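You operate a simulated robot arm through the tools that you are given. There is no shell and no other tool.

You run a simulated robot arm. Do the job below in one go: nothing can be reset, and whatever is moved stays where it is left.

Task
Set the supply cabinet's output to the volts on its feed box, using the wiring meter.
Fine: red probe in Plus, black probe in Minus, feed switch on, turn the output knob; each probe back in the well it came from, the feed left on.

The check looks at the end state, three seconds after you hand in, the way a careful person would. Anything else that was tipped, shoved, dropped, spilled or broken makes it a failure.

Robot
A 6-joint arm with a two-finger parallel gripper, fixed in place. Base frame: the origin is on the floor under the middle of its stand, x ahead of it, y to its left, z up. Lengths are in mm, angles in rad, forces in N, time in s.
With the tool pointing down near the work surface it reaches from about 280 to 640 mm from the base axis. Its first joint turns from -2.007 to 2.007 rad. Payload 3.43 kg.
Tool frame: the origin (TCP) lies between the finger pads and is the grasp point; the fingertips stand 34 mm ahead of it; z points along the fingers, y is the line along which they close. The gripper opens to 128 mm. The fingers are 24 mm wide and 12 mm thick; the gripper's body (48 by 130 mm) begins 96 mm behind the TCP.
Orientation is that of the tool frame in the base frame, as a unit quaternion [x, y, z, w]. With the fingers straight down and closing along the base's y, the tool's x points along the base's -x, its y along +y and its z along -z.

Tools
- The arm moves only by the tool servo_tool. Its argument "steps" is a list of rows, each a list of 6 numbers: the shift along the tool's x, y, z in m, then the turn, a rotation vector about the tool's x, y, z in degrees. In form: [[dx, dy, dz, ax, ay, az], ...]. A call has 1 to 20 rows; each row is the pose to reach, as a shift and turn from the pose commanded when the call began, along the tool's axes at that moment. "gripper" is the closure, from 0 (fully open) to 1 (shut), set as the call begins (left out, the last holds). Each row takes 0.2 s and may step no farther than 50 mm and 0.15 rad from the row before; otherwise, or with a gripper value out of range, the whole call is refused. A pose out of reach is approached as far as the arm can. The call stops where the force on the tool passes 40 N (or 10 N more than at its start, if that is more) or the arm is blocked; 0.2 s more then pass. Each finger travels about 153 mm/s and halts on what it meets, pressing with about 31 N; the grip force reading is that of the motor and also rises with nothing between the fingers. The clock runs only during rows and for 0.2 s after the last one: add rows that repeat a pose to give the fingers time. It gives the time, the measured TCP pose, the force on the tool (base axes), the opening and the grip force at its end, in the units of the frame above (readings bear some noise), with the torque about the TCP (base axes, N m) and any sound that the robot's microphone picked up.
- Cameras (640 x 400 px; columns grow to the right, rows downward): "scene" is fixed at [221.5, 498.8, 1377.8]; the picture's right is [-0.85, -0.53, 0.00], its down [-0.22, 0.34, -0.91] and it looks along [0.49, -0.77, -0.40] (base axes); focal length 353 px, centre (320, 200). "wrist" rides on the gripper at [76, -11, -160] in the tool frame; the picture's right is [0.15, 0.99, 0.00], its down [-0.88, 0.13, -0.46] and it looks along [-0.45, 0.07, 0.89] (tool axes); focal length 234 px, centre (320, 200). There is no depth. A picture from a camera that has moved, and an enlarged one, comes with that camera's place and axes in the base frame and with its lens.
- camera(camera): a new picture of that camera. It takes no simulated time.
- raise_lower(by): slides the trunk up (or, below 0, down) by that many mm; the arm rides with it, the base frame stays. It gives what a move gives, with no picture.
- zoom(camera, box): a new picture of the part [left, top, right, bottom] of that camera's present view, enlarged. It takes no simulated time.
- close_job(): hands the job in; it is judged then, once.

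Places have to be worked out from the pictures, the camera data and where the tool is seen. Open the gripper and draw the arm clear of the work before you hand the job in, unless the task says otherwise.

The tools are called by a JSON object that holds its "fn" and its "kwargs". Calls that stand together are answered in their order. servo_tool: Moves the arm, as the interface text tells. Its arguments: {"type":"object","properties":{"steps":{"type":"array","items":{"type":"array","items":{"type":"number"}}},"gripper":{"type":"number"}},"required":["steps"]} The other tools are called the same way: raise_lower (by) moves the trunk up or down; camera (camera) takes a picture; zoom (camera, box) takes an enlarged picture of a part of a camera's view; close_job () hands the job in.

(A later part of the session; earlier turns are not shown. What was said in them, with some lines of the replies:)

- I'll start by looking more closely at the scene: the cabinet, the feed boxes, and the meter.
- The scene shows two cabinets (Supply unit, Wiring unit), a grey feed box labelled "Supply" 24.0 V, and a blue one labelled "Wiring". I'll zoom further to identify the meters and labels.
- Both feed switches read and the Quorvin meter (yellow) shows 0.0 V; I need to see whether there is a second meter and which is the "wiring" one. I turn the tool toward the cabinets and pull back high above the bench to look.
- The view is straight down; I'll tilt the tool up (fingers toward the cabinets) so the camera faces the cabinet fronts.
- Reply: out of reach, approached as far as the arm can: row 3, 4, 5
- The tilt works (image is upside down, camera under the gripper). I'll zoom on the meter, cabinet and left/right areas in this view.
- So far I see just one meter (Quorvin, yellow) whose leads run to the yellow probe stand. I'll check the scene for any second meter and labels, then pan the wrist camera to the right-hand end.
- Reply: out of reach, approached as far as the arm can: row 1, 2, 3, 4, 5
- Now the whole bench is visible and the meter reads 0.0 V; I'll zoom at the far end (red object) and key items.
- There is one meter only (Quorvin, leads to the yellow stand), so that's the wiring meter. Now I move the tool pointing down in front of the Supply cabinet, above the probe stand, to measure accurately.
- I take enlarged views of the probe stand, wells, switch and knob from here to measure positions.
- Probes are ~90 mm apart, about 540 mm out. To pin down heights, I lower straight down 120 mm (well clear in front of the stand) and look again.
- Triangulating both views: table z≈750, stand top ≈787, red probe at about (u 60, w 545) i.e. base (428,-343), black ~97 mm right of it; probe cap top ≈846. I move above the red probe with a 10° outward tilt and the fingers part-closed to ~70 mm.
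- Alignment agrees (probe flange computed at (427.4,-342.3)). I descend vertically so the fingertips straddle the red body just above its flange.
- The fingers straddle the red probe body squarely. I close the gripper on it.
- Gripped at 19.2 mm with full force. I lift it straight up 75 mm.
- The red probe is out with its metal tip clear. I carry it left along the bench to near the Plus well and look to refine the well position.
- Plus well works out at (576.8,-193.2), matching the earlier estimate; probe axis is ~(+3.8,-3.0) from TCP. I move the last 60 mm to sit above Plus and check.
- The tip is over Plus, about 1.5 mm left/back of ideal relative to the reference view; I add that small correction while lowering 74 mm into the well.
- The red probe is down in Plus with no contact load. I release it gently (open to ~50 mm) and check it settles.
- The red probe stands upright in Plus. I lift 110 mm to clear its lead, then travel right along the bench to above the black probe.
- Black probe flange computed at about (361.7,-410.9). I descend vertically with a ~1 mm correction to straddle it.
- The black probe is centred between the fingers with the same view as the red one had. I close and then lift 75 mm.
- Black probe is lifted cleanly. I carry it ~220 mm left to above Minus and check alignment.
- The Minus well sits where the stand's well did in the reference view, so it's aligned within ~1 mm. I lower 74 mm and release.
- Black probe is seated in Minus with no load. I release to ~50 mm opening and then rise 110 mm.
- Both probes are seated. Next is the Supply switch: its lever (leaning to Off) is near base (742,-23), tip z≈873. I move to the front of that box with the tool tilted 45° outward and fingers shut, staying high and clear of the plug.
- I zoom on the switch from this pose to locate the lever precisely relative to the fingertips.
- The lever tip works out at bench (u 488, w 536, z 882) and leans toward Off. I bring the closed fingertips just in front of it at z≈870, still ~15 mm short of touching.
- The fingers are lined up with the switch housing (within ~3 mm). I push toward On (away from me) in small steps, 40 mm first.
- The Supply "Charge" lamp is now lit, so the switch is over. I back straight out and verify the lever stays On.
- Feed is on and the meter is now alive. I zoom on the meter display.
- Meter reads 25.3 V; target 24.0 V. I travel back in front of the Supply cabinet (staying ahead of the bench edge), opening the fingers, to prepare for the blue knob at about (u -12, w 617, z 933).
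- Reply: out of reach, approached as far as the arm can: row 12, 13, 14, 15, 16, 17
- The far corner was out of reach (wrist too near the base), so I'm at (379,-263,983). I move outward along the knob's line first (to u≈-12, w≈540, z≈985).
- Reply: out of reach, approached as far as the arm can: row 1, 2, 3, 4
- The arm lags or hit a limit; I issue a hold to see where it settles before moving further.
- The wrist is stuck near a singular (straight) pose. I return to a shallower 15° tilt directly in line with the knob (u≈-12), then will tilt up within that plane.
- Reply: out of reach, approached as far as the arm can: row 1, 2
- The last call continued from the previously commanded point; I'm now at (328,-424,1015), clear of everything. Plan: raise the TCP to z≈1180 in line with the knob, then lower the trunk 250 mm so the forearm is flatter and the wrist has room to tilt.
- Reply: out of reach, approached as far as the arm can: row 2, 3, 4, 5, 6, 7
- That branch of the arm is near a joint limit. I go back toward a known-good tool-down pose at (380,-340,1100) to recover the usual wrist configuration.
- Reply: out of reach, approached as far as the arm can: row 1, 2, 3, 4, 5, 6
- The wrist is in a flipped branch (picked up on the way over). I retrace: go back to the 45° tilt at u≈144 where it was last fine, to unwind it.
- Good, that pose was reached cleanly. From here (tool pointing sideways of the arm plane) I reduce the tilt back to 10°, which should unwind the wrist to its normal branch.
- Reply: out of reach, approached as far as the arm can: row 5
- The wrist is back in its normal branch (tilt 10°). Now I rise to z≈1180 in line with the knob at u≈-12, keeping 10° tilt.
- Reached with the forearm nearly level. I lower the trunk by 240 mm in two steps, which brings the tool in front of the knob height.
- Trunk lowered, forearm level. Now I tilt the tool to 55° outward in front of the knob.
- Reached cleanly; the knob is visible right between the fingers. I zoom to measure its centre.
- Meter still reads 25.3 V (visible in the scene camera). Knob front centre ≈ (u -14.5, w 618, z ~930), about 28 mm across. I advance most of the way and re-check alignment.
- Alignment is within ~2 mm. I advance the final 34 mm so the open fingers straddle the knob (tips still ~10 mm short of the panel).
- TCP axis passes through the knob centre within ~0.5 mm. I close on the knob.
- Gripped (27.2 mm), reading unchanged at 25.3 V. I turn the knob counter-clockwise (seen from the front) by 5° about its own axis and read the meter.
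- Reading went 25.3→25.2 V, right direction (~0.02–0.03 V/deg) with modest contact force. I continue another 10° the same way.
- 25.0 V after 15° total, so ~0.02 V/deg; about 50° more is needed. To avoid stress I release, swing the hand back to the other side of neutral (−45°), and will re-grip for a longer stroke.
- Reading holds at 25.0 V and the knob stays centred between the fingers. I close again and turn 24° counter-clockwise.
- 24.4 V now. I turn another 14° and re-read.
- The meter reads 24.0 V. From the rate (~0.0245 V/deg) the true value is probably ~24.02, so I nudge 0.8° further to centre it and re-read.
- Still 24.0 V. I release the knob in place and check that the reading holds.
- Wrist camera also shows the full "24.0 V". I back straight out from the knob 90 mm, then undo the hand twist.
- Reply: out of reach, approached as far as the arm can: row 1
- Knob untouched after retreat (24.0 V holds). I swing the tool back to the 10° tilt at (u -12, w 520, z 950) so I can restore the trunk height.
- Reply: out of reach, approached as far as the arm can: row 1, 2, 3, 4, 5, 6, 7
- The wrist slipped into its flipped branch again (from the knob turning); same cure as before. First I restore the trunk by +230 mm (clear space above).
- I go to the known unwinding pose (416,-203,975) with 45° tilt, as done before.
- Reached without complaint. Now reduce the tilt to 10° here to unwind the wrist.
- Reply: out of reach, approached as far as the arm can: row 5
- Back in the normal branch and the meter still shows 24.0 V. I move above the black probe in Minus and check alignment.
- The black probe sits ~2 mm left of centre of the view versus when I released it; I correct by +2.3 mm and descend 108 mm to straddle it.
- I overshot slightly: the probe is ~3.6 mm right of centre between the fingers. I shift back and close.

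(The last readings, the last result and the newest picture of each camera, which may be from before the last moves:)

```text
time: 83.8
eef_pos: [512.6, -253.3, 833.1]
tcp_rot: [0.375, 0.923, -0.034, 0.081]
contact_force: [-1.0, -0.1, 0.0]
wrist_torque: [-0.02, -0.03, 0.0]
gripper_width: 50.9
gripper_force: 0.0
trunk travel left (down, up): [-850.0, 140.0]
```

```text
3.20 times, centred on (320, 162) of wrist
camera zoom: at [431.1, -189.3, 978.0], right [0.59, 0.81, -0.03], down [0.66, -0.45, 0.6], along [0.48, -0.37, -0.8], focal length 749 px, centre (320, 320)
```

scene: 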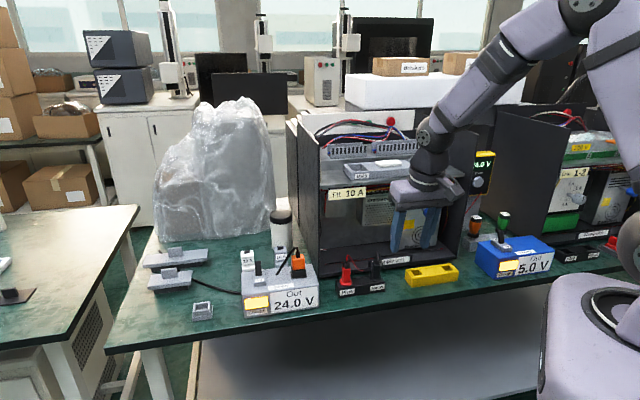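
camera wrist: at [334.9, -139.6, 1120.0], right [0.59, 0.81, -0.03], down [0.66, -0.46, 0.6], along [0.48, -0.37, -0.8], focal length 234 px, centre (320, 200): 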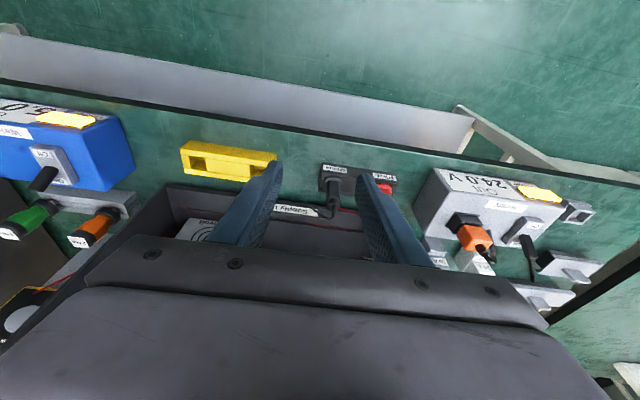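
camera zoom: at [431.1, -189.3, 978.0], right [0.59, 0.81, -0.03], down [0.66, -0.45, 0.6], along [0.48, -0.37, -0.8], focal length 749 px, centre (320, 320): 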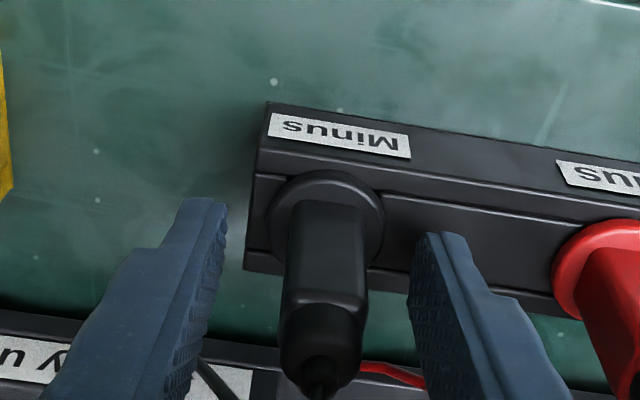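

Now centred within ~1 mm. I close on it, then lift 75 mm.

{"fn": "servo_tool", "kwargs": {"gripper": 1.0, "steps": [[0, 0.001, 0, 0, 0, 0], [0, 0.001, 0, 0, 0, 0], [0, 0.001, 0, 0, 0, 0], [0, 0.001, 0, 0, 0, 0]]}}

{"fn": "servo_tool", "kwargs": {"steps": [[-0.0026, 0, -0.0148, 0, 0, 0], [-0.0052, 0, -0.0295, 0, 0, 0], [-0.0078, 0, -0.0443, 0, 0, 0], [-0.0105, 0, -0.059, 0, 0, 0], [-0.0131, 0, -0.0738, 0, 0, 0], [-0.0131, 0, -0.0738, 0, 0, 0]]}}

{"fn": "zoom", "kwargs": {"camera": "wrist", "box": [220, 100, 420, 225]}}

{"fn": "zoom", "kwargs": {"camera": "scene", "box": [320, 200, 480, 300]}}

```text
time: 84.8
eef_pos: [512.6, -251.9, 835.4]
tcp_rot: [0.374, 0.923, -0.034, 0.081]
contact_force: [-0.2, -0.2, -0.1]
wrist_torque: [0.04, 0.0, 0.0]
gripper_width: 19.1
gripper_force: 31.0
trunk travel left (down, up): [-850.0, 140.0]
```

```text
time: 86.2
eef_pos: [512.6, -252.2, 909.9]
tcp_rot: [0.373, 0.924, -0.033, 0.08]
contact_force: [0.7, 0.0, 0.2]
wrist_torque: [0.01, -0.03, -0.04]
gripper_width: 19.2
gripper_force: 30.5
trunk travel left (down, up): [-850.0, 140.0]
```

```text
3.20 times, centred on (320, 162) of wrist
camera zoom: at [431.7, -188.6, 1053.6], right [0.59, 0.81, -0.03], down [0.66, -0.46, 0.6], along [0.47, -0.37, -0.8], focal length 749 px, centre (320, 320)
```

zoom: 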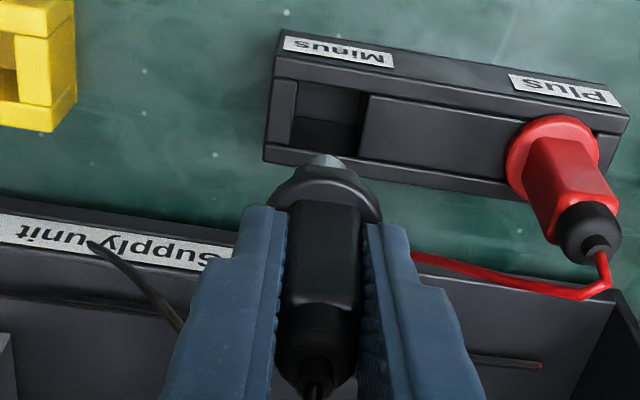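

```text
4.00 times, centred on (400, 250) of scene
camera zoom: at [221.5, 498.8, 1377.8], right [-0.85, -0.53, 0.0], down [-0.22, 0.34, -0.91], along [0.49, -0.77, -0.4], focal length 1412 px, centre (0, 0)
```

zoom: 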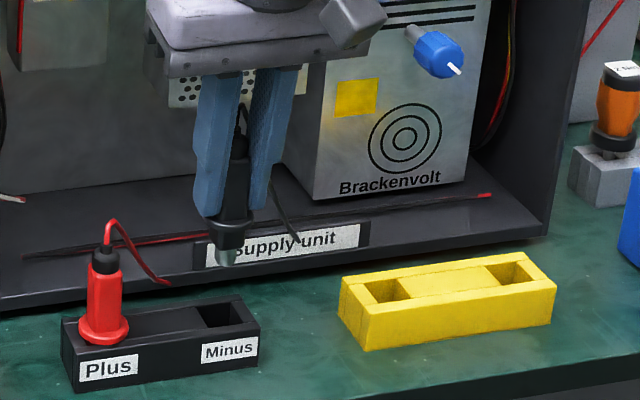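

Black probe is out of Minus. I carry it 220 mm right to above its original (right-hand) well in the yellow stand and check.

{"fn": "servo_tool", "kwargs": {"steps": [[0.0004, -0.0345, 0, 0, 0, 0], [0.0008, -0.069, 0, 0, 0, 0], [0.0012, -0.1035, 0, 0, 0, 0], [0.0016, -0.138, 0, 0, 0, 0], [0.0019, -0.1725, 0, 0, 0, 0], [0.0021, -0.2065, -0.0003, 0, 0, 0], [0.0021, -0.2206, -0.0003, 0, 0, 0], [0.0021, -0.2206, -0.0003, 0, 0, 0]]}}

{"fn": "zoom", "kwargs": {"camera": "wrist", "box": [220, 100, 420, 225]}}

{"fn": "zoom", "kwargs": {"camera": "scene", "box": [320, 200, 480, 300]}}

```text
time: 88.0
eef_pos: [358.4, -410.7, 908.1]
tcp_rot: [0.374, 0.923, -0.034, 0.081]
contact_force: [-0.3, -1.0, -0.4]
wrist_torque: [-0.02, 0.03, -0.01]
gripper_width: 19.4
gripper_force: 30.8
trunk travel left (down, up): [-850.0, 140.0]
```

```text
3.20 times, centred on (320, 162) of wrist
camera zoom: at [276.8, -346.7, 1052.1], right [0.58, 0.81, -0.03], down [0.66, -0.45, 0.6], along [0.48, -0.37, -0.8], focal length 749 px, centre (320, 320)
```

zoom: 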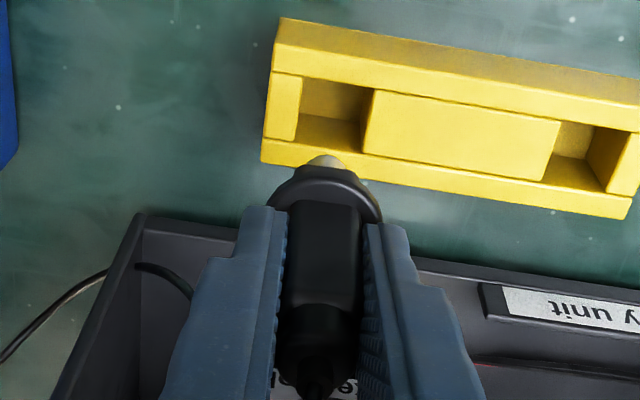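

```text
4.00 times, centred on (400, 250) of scene
camera zoom: at [221.5, 498.8, 1377.8], right [-0.85, -0.53, 0.0], down [-0.22, 0.34, -0.91], along [0.49, -0.77, -0.4], focal length 1412 px, centre (0, 0)
```

zoom: 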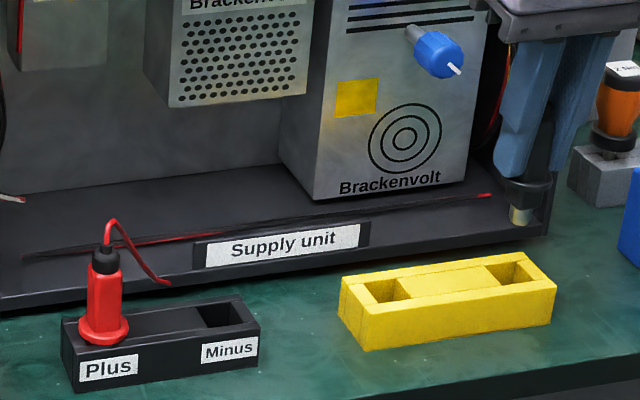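

Well position matches the reference within ~1 mm; I apply a 1 mm correction and lower 73 mm into the stand.

{"fn": "servo_tool", "kwargs": {"steps": [[0.001, 0.001, 0, 0, 0, 0], [0.0044, 0.001, 0.0197, 0, 0, 0], [0.0079, 0.001, 0.0394, 0, 0, 0], [0.01, 0.001, 0.051, 0, 0, 0], [0.012, 0.001, 0.062, 0, 0, 0], [0.0137, 0.001, 0.0718, 0, 0, 0], [0.0137, 0.001, 0.0718, 0, 0, 0]]}}

{"fn": "zoom", "kwargs": {"camera": "wrist", "box": [220, 100, 420, 225]}}

{"fn": "zoom", "kwargs": {"camera": "scene", "box": [320, 200, 480, 300]}}

```text
time: 89.6
eef_pos: [358.1, -407.5, 836.5]
tcp_rot: [0.375, 0.923, -0.033, 0.081]
contact_force: [0.0, 1.4, 0.5]
wrist_torque: [0.0, 0.01, -0.03]
gripper_width: 18.9
gripper_force: 30.8
trunk travel left (down, up): [-850.0, 140.0]
```

```text
3.20 times, centred on (320, 162) of wrist
camera zoom: at [276.5, -344.0, 980.2], right [0.59, 0.81, -0.03], down [0.66, -0.45, 0.6], along [0.48, -0.37, -0.8], focal length 749 px, centre (320, 320)
```

zoom: 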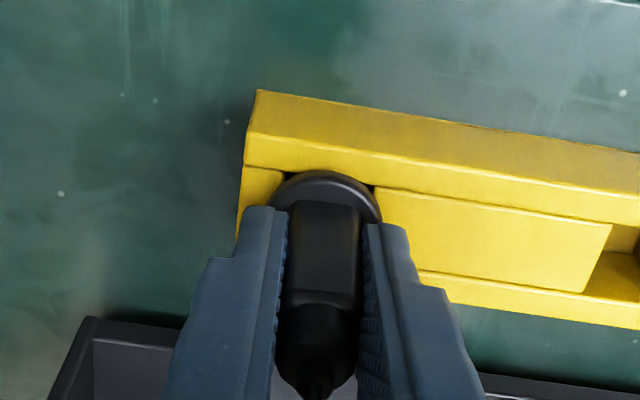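

```text
4.00 times, centred on (400, 250) of scene
camera zoom: at [221.5, 498.8, 1377.8], right [-0.85, -0.53, 0.0], down [-0.22, 0.34, -0.91], along [0.49, -0.77, -0.4], focal length 1412 px, centre (0, 0)
```

zoom: 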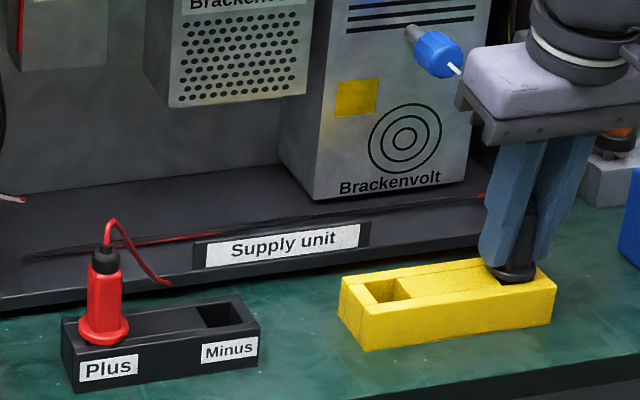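

Tip is in the well, flange about 2 mm above its seat. I lower another 1.5 mm and release.

{"fn": "servo_tool", "kwargs": {"steps": [[0.0003, 0, 0.0015, 0, 0, 0], [0.0003, 0, 0.0015, 0, 0, 0]]}}

{"fn": "servo_tool", "kwargs": {"gripper": 0.6, "steps": [[0, 0, 0, 0, 0, 0], [0, 0, 0, 0, 0, 0], [0, 0, 0, 0, 0, 0]]}}

{"fn": "zoom", "kwargs": {"camera": "wrist", "box": [220, 100, 420, 225]}}

{"fn": "zoom", "kwargs": {"camera": "scene", "box": [390, 200, 490, 262]}}

```text
time: 90.2
eef_pos: [357.0, -408.2, 835.5]
tcp_rot: [0.374, 0.923, -0.034, 0.081]
contact_force: [0.7, 0.6, -0.4]
wrist_torque: [0.01, 0.01, -0.01]
gripper_width: 19.2
gripper_force: 30.9
trunk travel left (down, up): [-850.0, 140.0]
```

```text
time: 91.0
eef_pos: [358.2, -409.2, 835.5]
tcp_rot: [0.374, 0.923, -0.034, 0.081]
contact_force: [0.3, -0.5, 0.4]
wrist_torque: [0.04, -0.03, 0.01]
gripper_width: 51.1
gripper_force: 0.0
trunk travel left (down, up): [-850.0, 140.0]
```

```text
3.20 times, centred on (320, 162) of wrist
camera zoom: at [276.5, -344.0, 978.6], right [0.59, 0.81, -0.03], down [0.66, -0.45, 0.6], along [0.48, -0.37, -0.8], focal length 749 px, centre (320, 320)
```

zoom: 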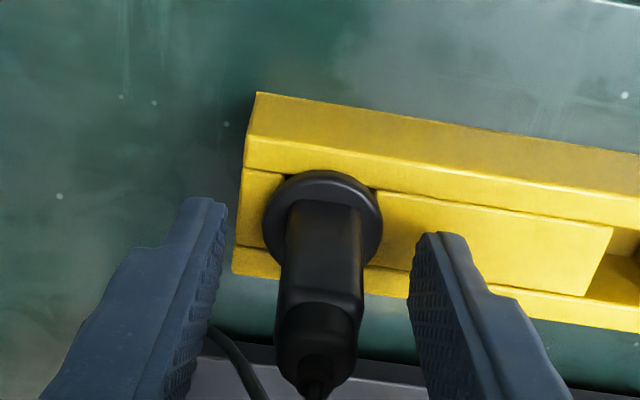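

```text
6.40 times, centred on (440, 231) of scene
camera zoom: at [221.5, 498.8, 1377.8], right [-0.85, -0.53, 0.0], down [-0.22, 0.34, -0.91], along [0.49, -0.77, -0.4], focal length 2260 px, centre (-448, 2)
```

zoom: 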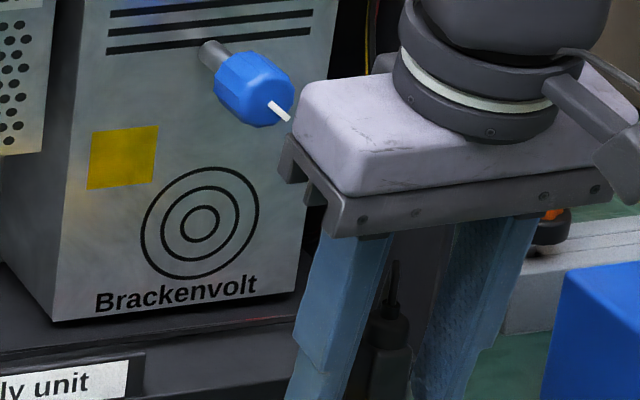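

Black is seated in its original well. I lift 110 mm and travel to above the red probe in Plus.

{"fn": "servo_tool", "kwargs": {"steps": [[-0.0048, 0, -0.027, 0, 0, 0], [-0.0096, 0, -0.0541, 0, 0, 0], [-0.0144, 0, -0.0811, 0, 0, 0], [-0.0192, 0, -0.1082, 0, 0, 0], [-0.0192, 0, -0.1082, 0, 0, 0]]}}

{"fn": "servo_tool", "kwargs": {"steps": [[-0.0003, 0.034, 0, 0, 0, 0], [-0.0006, 0.068, 0, 0, 0, 0], [-0.0009, 0.102, 0, 0, 0, 0], [-0.0012, 0.136, 0, 0, 0, 0], [-0.0015, 0.17, 0, 0, 0, 0], [-0.0018, 0.204, 0, 0, 0, 0], [-0.0021, 0.238, 0, 0, 0, 0], [-0.0024, 0.272, 0.0002, 0, 0, 0], [-0.0025, 0.3028, 0.0004, 0, 0, 0], [-0.0025, 0.3028, 0.0004, 0, 0, 0]]}}

{"fn": "zoom", "kwargs": {"camera": "wrist", "box": [220, 100, 420, 225]}}

{"fn": "zoom", "kwargs": {"camera": "scene", "box": [320, 200, 480, 300]}}

```text
time: 92.2
eef_pos: [359.6, -408.0, 944.6]
tcp_rot: [0.374, 0.924, -0.033, 0.08]
contact_force: [0.2, 0.2, -0.2]
wrist_torque: [0.03, 0.0, 0.03]
gripper_width: 51.0
gripper_force: 0.0
trunk travel left (down, up): [-850.0, 140.0]
```

```text
time: 94.4
eef_pos: [571.1, -190.2, 944.1]
tcp_rot: [0.375, 0.923, -0.033, 0.081]
contact_force: [0.8, 0.2, 0.2]
wrist_torque: [0.03, -0.02, 0.02]
gripper_width: 51.2
gripper_force: 0.1
trunk travel left (down, up): [-850.0, 140.0]
```

```text
3.20 times, centred on (320, 162) of wrist
camera zoom: at [488.8, -126.8, 1088.3], right [0.59, 0.81, -0.03], down [0.66, -0.46, 0.6], along [0.48, -0.37, -0.8], focal length 749 px, centre (320, 320)
```

zoom: 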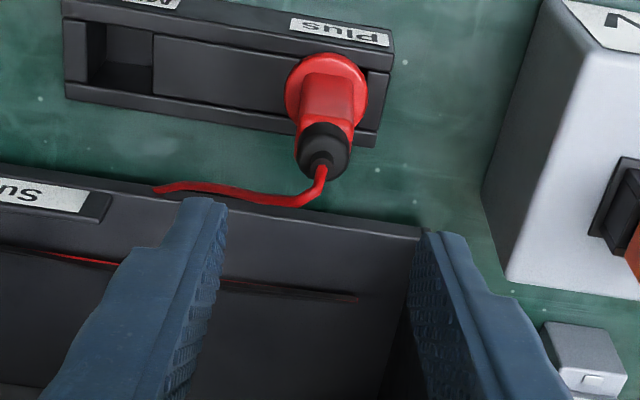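

```text
4.00 times, centred on (400, 250) of scene
camera zoom: at [221.5, 498.8, 1377.8], right [-0.85, -0.53, 0.0], down [-0.22, 0.34, -0.91], along [0.49, -0.77, -0.4], focal length 1412 px, centre (0, 0)
```

zoom: 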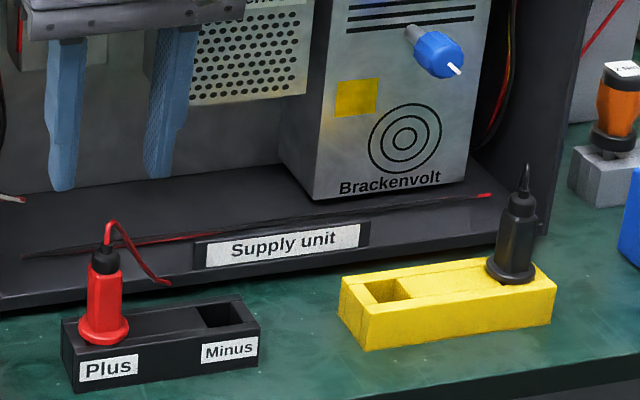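

Black probe stands properly in its stand well. Red flange is at about (574,-194.4); I correct ~1.5 mm and descend around it.

{"fn": "servo_tool", "kwargs": {"steps": [[0.0046, -0.0013, 0.0272, 0, 0, 0], [0.0092, -0.0013, 0.0545, 0, 0, 0], [0.0129, -0.0013, 0.0762, 0, 0, 0], [0.0157, -0.0013, 0.0926, 0, 0, 0], [0.0184, -0.0013, 0.1089, 0, 0, 0], [0.0184, -0.0013, 0.1089, 0, 0, 0]]}}

{"fn": "zoom", "kwargs": {"camera": "wrist", "box": [220, 100, 420, 225]}}

```text
time: 95.8
eef_pos: [570.1, -192.9, 835.2]
tcp_rot: [0.374, 0.923, -0.033, 0.081]
contact_force: [-1.4, -0.4, 0.2]
wrist_torque: [0.03, 0.0, 0.05]
gripper_width: 51.2
gripper_force: 0.1
trunk travel left (down, up): [-850.0, 140.0]
```

```text
3.20 times, centred on (320, 162) of wrist
camera zoom: at [489.2, -129.8, 978.1], right [0.59, 0.81, -0.03], down [0.66, -0.45, 0.6], along [0.48, -0.37, -0.8], focal length 749 px, centre (320, 320)
```

zoom: 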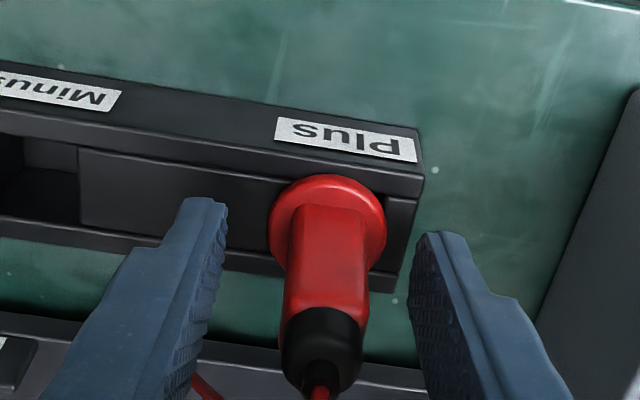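

Probe is ~1.6 mm off centre between the fingers; I shift by that, close, then lift 75 mm.

{"fn": "servo_tool", "kwargs": {"steps": [[0, 0.0016, 0, 0, 0, 0], [0, 0.0016, 0, 0, 0, 0]]}}

{"fn": "servo_tool", "kwargs": {"gripper": 1.0, "steps": [[0, 0, 0, 0, 0, 0], [0, 0, 0, 0, 0, 0], [0, 0, 0, 0, 0, 0], [0, 0, 0, 0, 0, 0]]}}

{"fn": "servo_tool", "kwargs": {"steps": [[-0.0026, 0, -0.0148, 0, 0, 0], [-0.0052, 0, -0.0295, 0, 0, 0], [-0.0078, 0, -0.0443, 0, 0, 0], [-0.0105, 0, -0.059, 0, 0, 0], [-0.0131, 0, -0.0738, 0, 0, 0], [-0.0131, 0, -0.0738, 0, 0, 0]]}}

{"fn": "zoom", "kwargs": {"camera": "wrist", "box": [220, 100, 420, 225]}}

{"fn": "zoom", "kwargs": {"camera": "scene", "box": [320, 200, 480, 300]}}

```text
time: 96.4
eef_pos: [571.7, -191.2, 835.5]
tcp_rot: [0.373, 0.924, -0.032, 0.081]
contact_force: [-0.4, -0.7, -0.6]
wrist_torque: [0.01, -0.03, 0.01]
gripper_width: 51.1
gripper_force: 0.0
trunk travel left (down, up): [-850.0, 140.0]
```

```text
time: 97.4
eef_pos: [571.8, -192.1, 835.5]
tcp_rot: [0.374, 0.923, -0.034, 0.081]
contact_force: [0.4, -0.6, 0.1]
wrist_torque: [-0.01, 0.02, 0.02]
gripper_width: 18.9
gripper_force: 31.3
trunk travel left (down, up): [-850.0, 140.0]
```

```text
time: 98.8
eef_pos: [572.3, -192.3, 909.7]
tcp_rot: [0.374, 0.923, -0.034, 0.081]
contact_force: [0.3, 0.3, 0.8]
wrist_torque: [0.01, 0.01, 0.02]
gripper_width: 19.0
gripper_force: 31.3
trunk travel left (down, up): [-850.0, 140.0]
```

```text
3.20 times, centred on (320, 162) of wrist
camera zoom: at [490.0, -129.6, 1053.0], right [0.59, 0.81, -0.03], down [0.66, -0.46, 0.6], along [0.48, -0.37, -0.8], focal length 749 px, centre (320, 320)
```

zoom: 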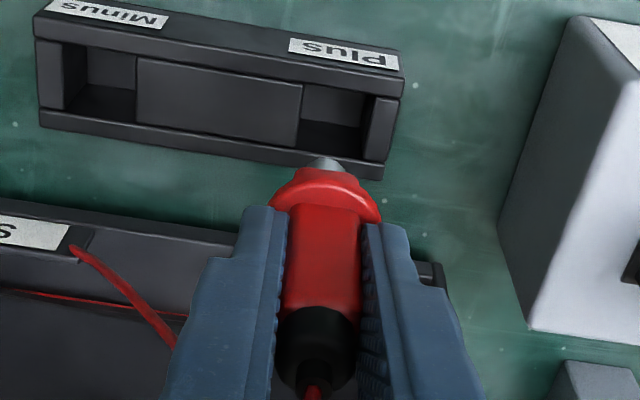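

```text
4.00 times, centred on (400, 250) of scene
camera zoom: at [221.5, 498.8, 1377.8], right [-0.85, -0.53, 0.0], down [-0.22, 0.34, -0.91], along [0.49, -0.77, -0.4], focal length 1412 px, centre (0, 0)
```

zoom: 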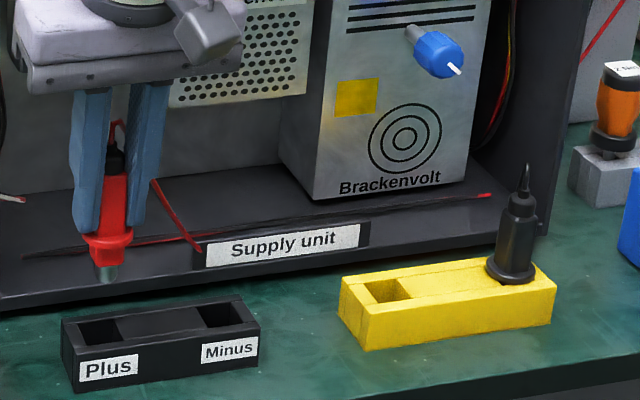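

Red probe is out of Plus. I carry it 208 mm right to above its original left-hand well in the yellow stand.

{"fn": "servo_tool", "kwargs": {"steps": [[0.0003, -0.0345, 0, 0, 0, 0], [0.0006, -0.069, 0, 0, 0, 0], [0.0009, -0.1035, 0, 0, 0, 0], [0.0012, -0.138, 0, 0, 0, 0], [0.0015, -0.1725, 0, 0, 0, 0], [0.0018, -0.2, -0.0003, 0, 0, 0], [0.0018, -0.2081, -0.0003, 0, 0, 0], [0.0018, -0.2081, -0.0003, 0, 0, 0]]}}

{"fn": "zoom", "kwargs": {"camera": "wrist", "box": [220, 100, 420, 225]}}

{"fn": "zoom", "kwargs": {"camera": "scene", "box": [320, 200, 480, 300]}}

```text
time: 100.6
eef_pos: [424.9, -340.1, 911.0]
tcp_rot: [0.374, 0.923, -0.033, 0.08]
contact_force: [-0.7, -0.6, -0.3]
wrist_torque: [-0.01, 0.01, 0.0]
gripper_width: 19.1
gripper_force: 30.9
trunk travel left (down, up): [-850.0, 140.0]
```

```text
3.20 times, centred on (320, 162) of wrist
camera zoom: at [343.1, -276.5, 1053.8], right [0.59, 0.81, -0.03], down [0.66, -0.45, 0.6], along [0.48, -0.37, -0.8], focal length 749 px, centre (320, 320)
```

zoom: 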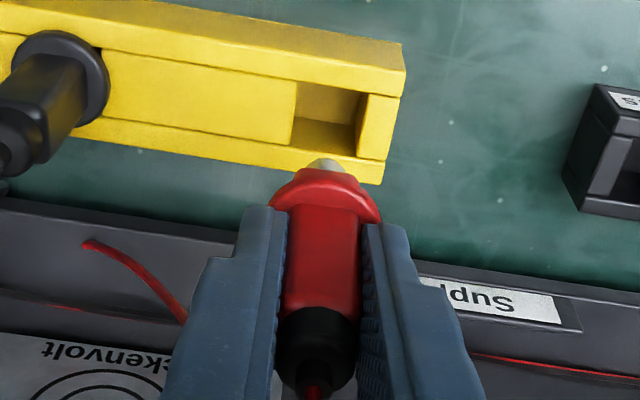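

```text
4.00 times, centred on (400, 250) of scene
camera zoom: at [221.5, 498.8, 1377.8], right [-0.85, -0.53, 0.0], down [-0.22, 0.34, -0.91], along [0.49, -0.77, -0.4], focal length 1412 px, centre (0, 0)
```

zoom: 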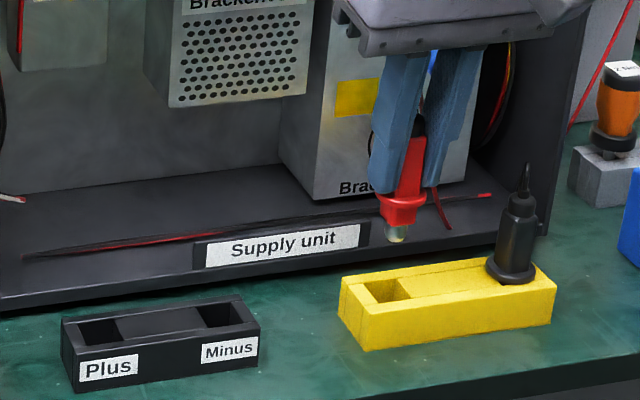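

Alignment matches the reference. I lower the red probe ~75 mm into its stand well.

{"fn": "servo_tool", "kwargs": {"steps": [[0.0035, 0, 0.0197, 0, 0, 0], [0.007, 0, 0.0394, 0, 0, 0], [0.009, 0, 0.051, 0, 0, 0], [0.0111, 0, 0.063, 0, 0, 0], [0.0131, 0, 0.074, 0, 0, 0], [0.0131, 0, 0.074, 0, 0, 0]]}}

{"fn": "zoom", "kwargs": {"camera": "wrist", "box": [220, 100, 420, 225]}}

{"fn": "zoom", "kwargs": {"camera": "scene", "box": [390, 220, 470, 270]}}

```text
time: 102.0
eef_pos: [423.9, -341.6, 834.0]
tcp_rot: [0.374, 0.923, -0.034, 0.08]
contact_force: [-0.3, 1.1, 0.2]
wrist_torque: [-0.04, -0.03, -0.02]
gripper_width: 19.2
gripper_force: 31.1
trunk travel left (down, up): [-850.0, 140.0]
```

```text
3.20 times, centred on (320, 162) of wrist
camera zoom: at [343.1, -277.1, 978.2], right [0.59, 0.81, -0.03], down [0.66, -0.45, 0.6], along [0.48, -0.37, -0.8], focal length 749 px, centre (320, 320)
```

zoom: 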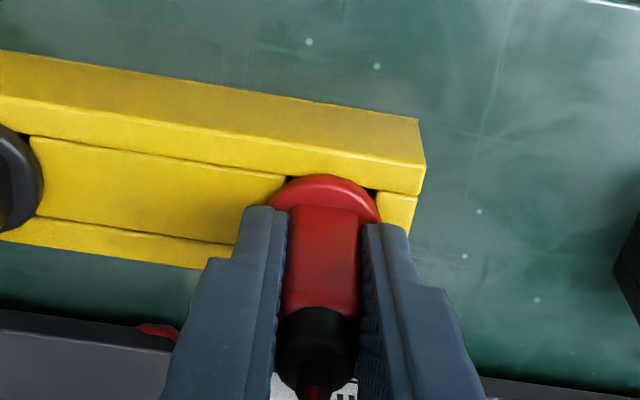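

```text
8.00 times, centred on (430, 245) of scene
camera zoom: at [221.5, 498.8, 1377.8], right [-0.85, -0.53, 0.0], down [-0.22, 0.34, -0.91], along [0.49, -0.77, -0.4], focal length 2824 px, centre (-560, -160)
```

zoom: 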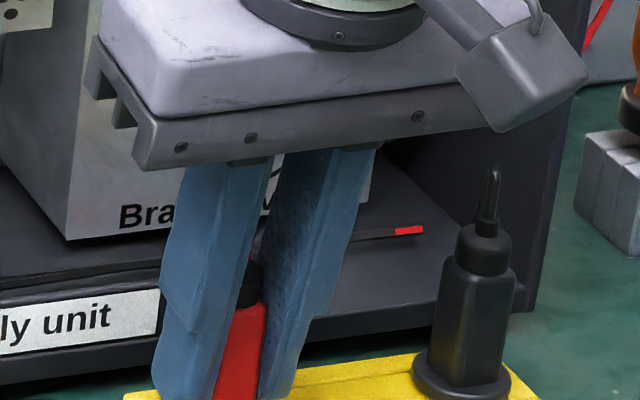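

The red probe is down in its well with no load. I release it and rise.

{"fn": "servo_tool", "kwargs": {"gripper": 0.6, "steps": [[0, 0, 0, 0, 0, 0], [0, 0, 0, 0, 0, 0], [0, 0, 0, 0, 0, 0]]}}

{"fn": "zoom", "kwargs": {"camera": "wrist", "box": [220, 100, 420, 225]}}

{"fn": "servo_tool", "kwargs": {"steps": [[-0.0048, 0, -0.027, 0, 0, 0], [-0.0096, 0, -0.0541, 0, 0, 0], [-0.0144, 0, -0.0811, 0, 0, 0], [-0.0192, 0, -0.1082, 0, 0, 0], [-0.0192, 0, -0.1082, 0, 0, 0]]}}

{"fn": "zoom", "kwargs": {"camera": "wrist", "box": [160, 60, 420, 222]}}

{"fn": "zoom", "kwargs": {"camera": "scene", "box": [320, 200, 480, 300]}}

```text
time: 102.8
eef_pos: [425.3, -340.3, 835.8]
tcp_rot: [0.375, 0.923, -0.034, 0.08]
contact_force: [0.2, -0.3, 0.0]
wrist_torque: [-0.01, 0.03, 0.0]
gripper_width: 51.3
gripper_force: 0.1
trunk travel left (down, up): [-850.0, 140.0]
```

```text
3.20 times, centred on (320, 162) of wrist
camera zoom: at [343.0, -277.1, 978.3], right [0.59, 0.81, -0.03], down [0.66, -0.46, 0.6], along [0.48, -0.37, -0.8], focal length 749 px, centre (320, 320)
```

zoom: 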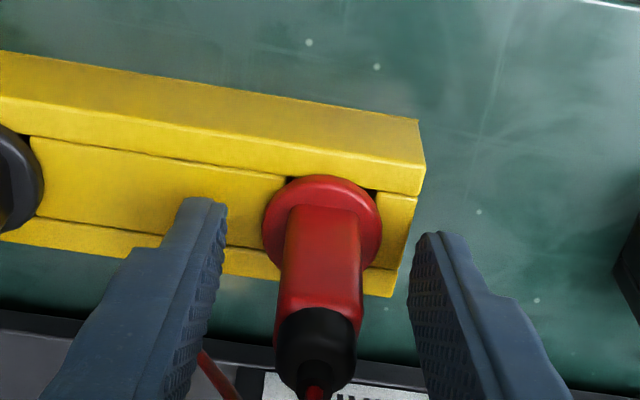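

```text
time: 104.0
eef_pos: [426.9, -341.3, 944.8]
tcp_rot: [0.373, 0.924, -0.034, 0.08]
contact_force: [0.0, -0.8, 0.5]
wrist_torque: [0.0, 0.0, 0.0]
gripper_width: 51.2
gripper_force: 0.0
trunk travel left (down, up): [-850.0, 140.0]
```

```text
2.46 times, centred on (290, 141) of wrist
camera zoom: at [344.5, -277.8, 1088.4], right [0.59, 0.81, -0.03], down [0.66, -0.46, 0.6], along [0.48, -0.37, -0.8], focal length 576 px, centre (394, 345)
```

zoom: 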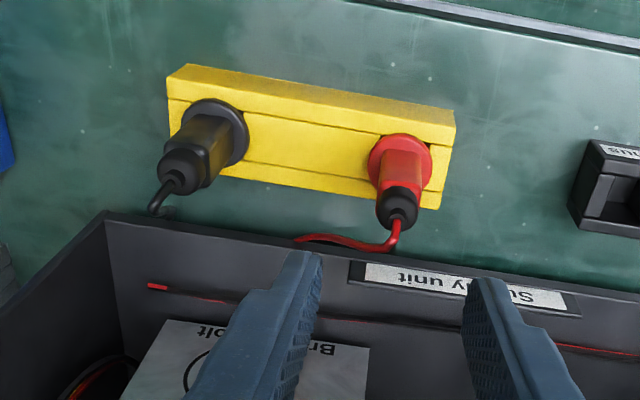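

```text
4.00 times, centred on (400, 250) of scene
camera zoom: at [221.5, 498.8, 1377.8], right [-0.85, -0.53, 0.0], down [-0.22, 0.34, -0.91], along [0.49, -0.77, -0.4], focal length 1412 px, centre (0, 0)
```

zoom: 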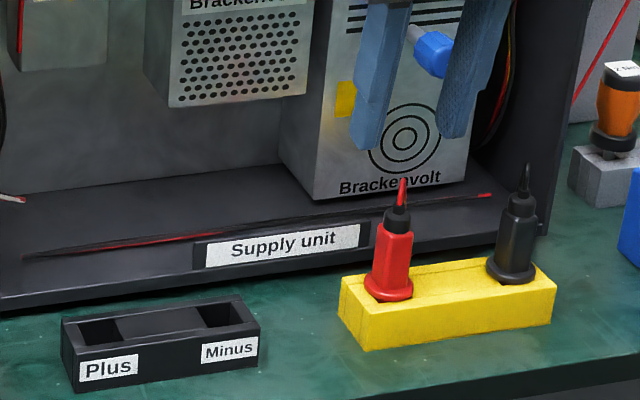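

Both probes are back in their original wells. I open the gripper and draw the arm up and back, clear of the work, then do a last check.

{"fn": "servo_tool", "kwargs": {"gripper": 0.0, "steps": [[0.003, 0, -0.03, 0, 0, 0], [0.0081, -0.0034, -0.06, 0, 0, 0], [0.0175, -0.0075, -0.093, 0, 0, 0], [0.027, -0.0115, -0.123, 0, 0, 0], [0.0365, -0.0155, -0.153, 0, 0, 0], [0.0455, -0.0192, -0.183, 0, 0, 0], [0.0547, -0.023, -0.213, 0, 0, 0], [0.0638, -0.0269, -0.243, 0, 0, 0], [0.0729, -0.0307, -0.2716, 0, 0, 0], [0.0729, -0.0307, -0.2716, 0, 0, 0]]}}

{"fn": "camera", "kwargs": {"camera": "scene"}}

{"fn": "zoom", "kwargs": {"camera": "scene", "box": [220, 210, 380, 310]}}

{"fn": "zoom", "kwargs": {"camera": "scene", "box": [390, 130, 550, 230]}}

{"fn": "camera", "kwargs": {"camera": "wrist"}}

```text
time: 106.2
eef_pos: [319.2, -279.2, 1200.7]
tcp_rot: [0.374, 0.923, -0.034, 0.081]
contact_force: [0.2, -0.7, -1.0]
wrist_torque: [0.04, -0.01, 0.03]
gripper_width: 128.4
gripper_force: 0.0
trunk travel left (down, up): [-850.0, 140.0]
```

```text
taken
```

scene: 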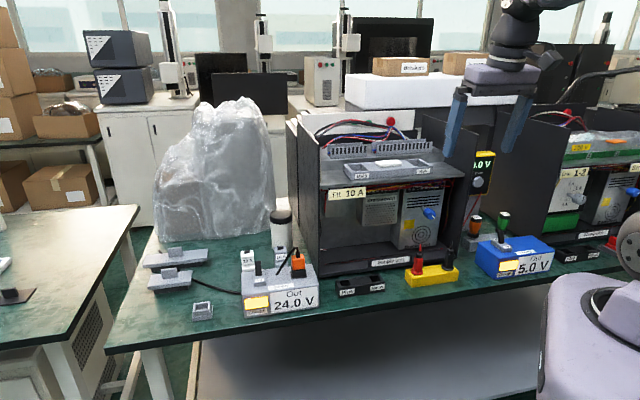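

```text
4.00 times, centred on (300, 260) of scene
camera zoom: at [221.5, 498.8, 1377.8], right [-0.85, -0.53, 0.0], down [-0.22, 0.34, -0.91], along [0.49, -0.77, -0.4], focal length 1412 px, centre (400, -40)
```

zoom: 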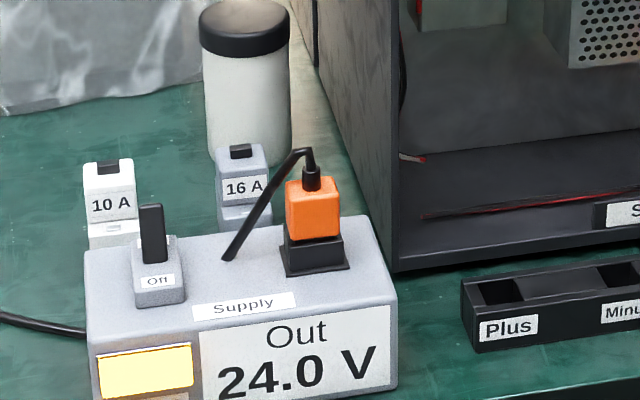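

```text
4.00 times, centred on (470, 180) of scene
camera zoom: at [221.5, 498.8, 1377.8], right [-0.85, -0.53, 0.0], down [-0.22, 0.34, -0.91], along [0.49, -0.77, -0.4], focal length 1412 px, centre (-280, 280)
```

zoom: 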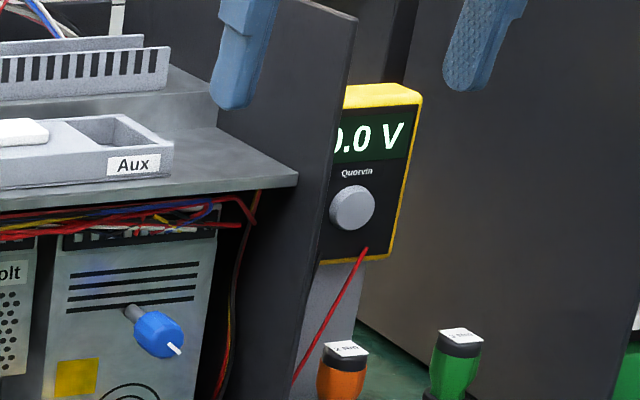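

```text
taken
camera wrist: at [237.2, -215.7, 1344.1], right [0.59, 0.81, -0.03], down [0.66, -0.46, 0.6], along [0.48, -0.37, -0.8], focal length 234 px, centre (320, 200)
```

wrist: 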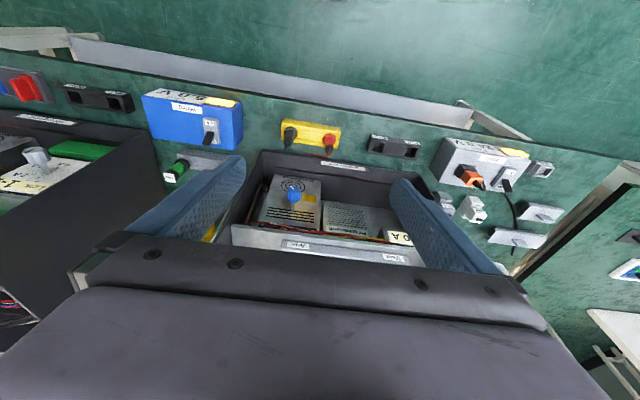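

Everything checks out. The Supply feed is on with its lamp lit, the knob is untouched since the meter showed 24.0 V, both probes are in their own wells, and the meter now reads 0.0 V with nothing connected. The arm is clear and the gripper open, so I hand the job in.

{"fn": "close_job", "kwargs": {}}

```text
The job is handed in.
```

The supply cabinet's output is set to 24.0 V, matching its feed box, and I've handed the job in. I haven't seen the result of the check.

- **Output:** the meter read 25.3 V when the feed came on. I turned the blue knob down until it read 24.0 V, and that reading held after I let go of the knob.
- **Probes:** both went into the supply cabinet's wells for the measurement, red in Plus and black in Minus. Each is now back in its original well in the yellow stand.
- **Feed:** the Supply switch is on, with its Charge lamp lit.
- **Meter:** I found no meter labelled "wiring". The yellow Quorvin between the two cabinets was the only one I could see, so I used it.

The arm is drawn up and back with the gripper open, and the last pictures show nothing else moved.
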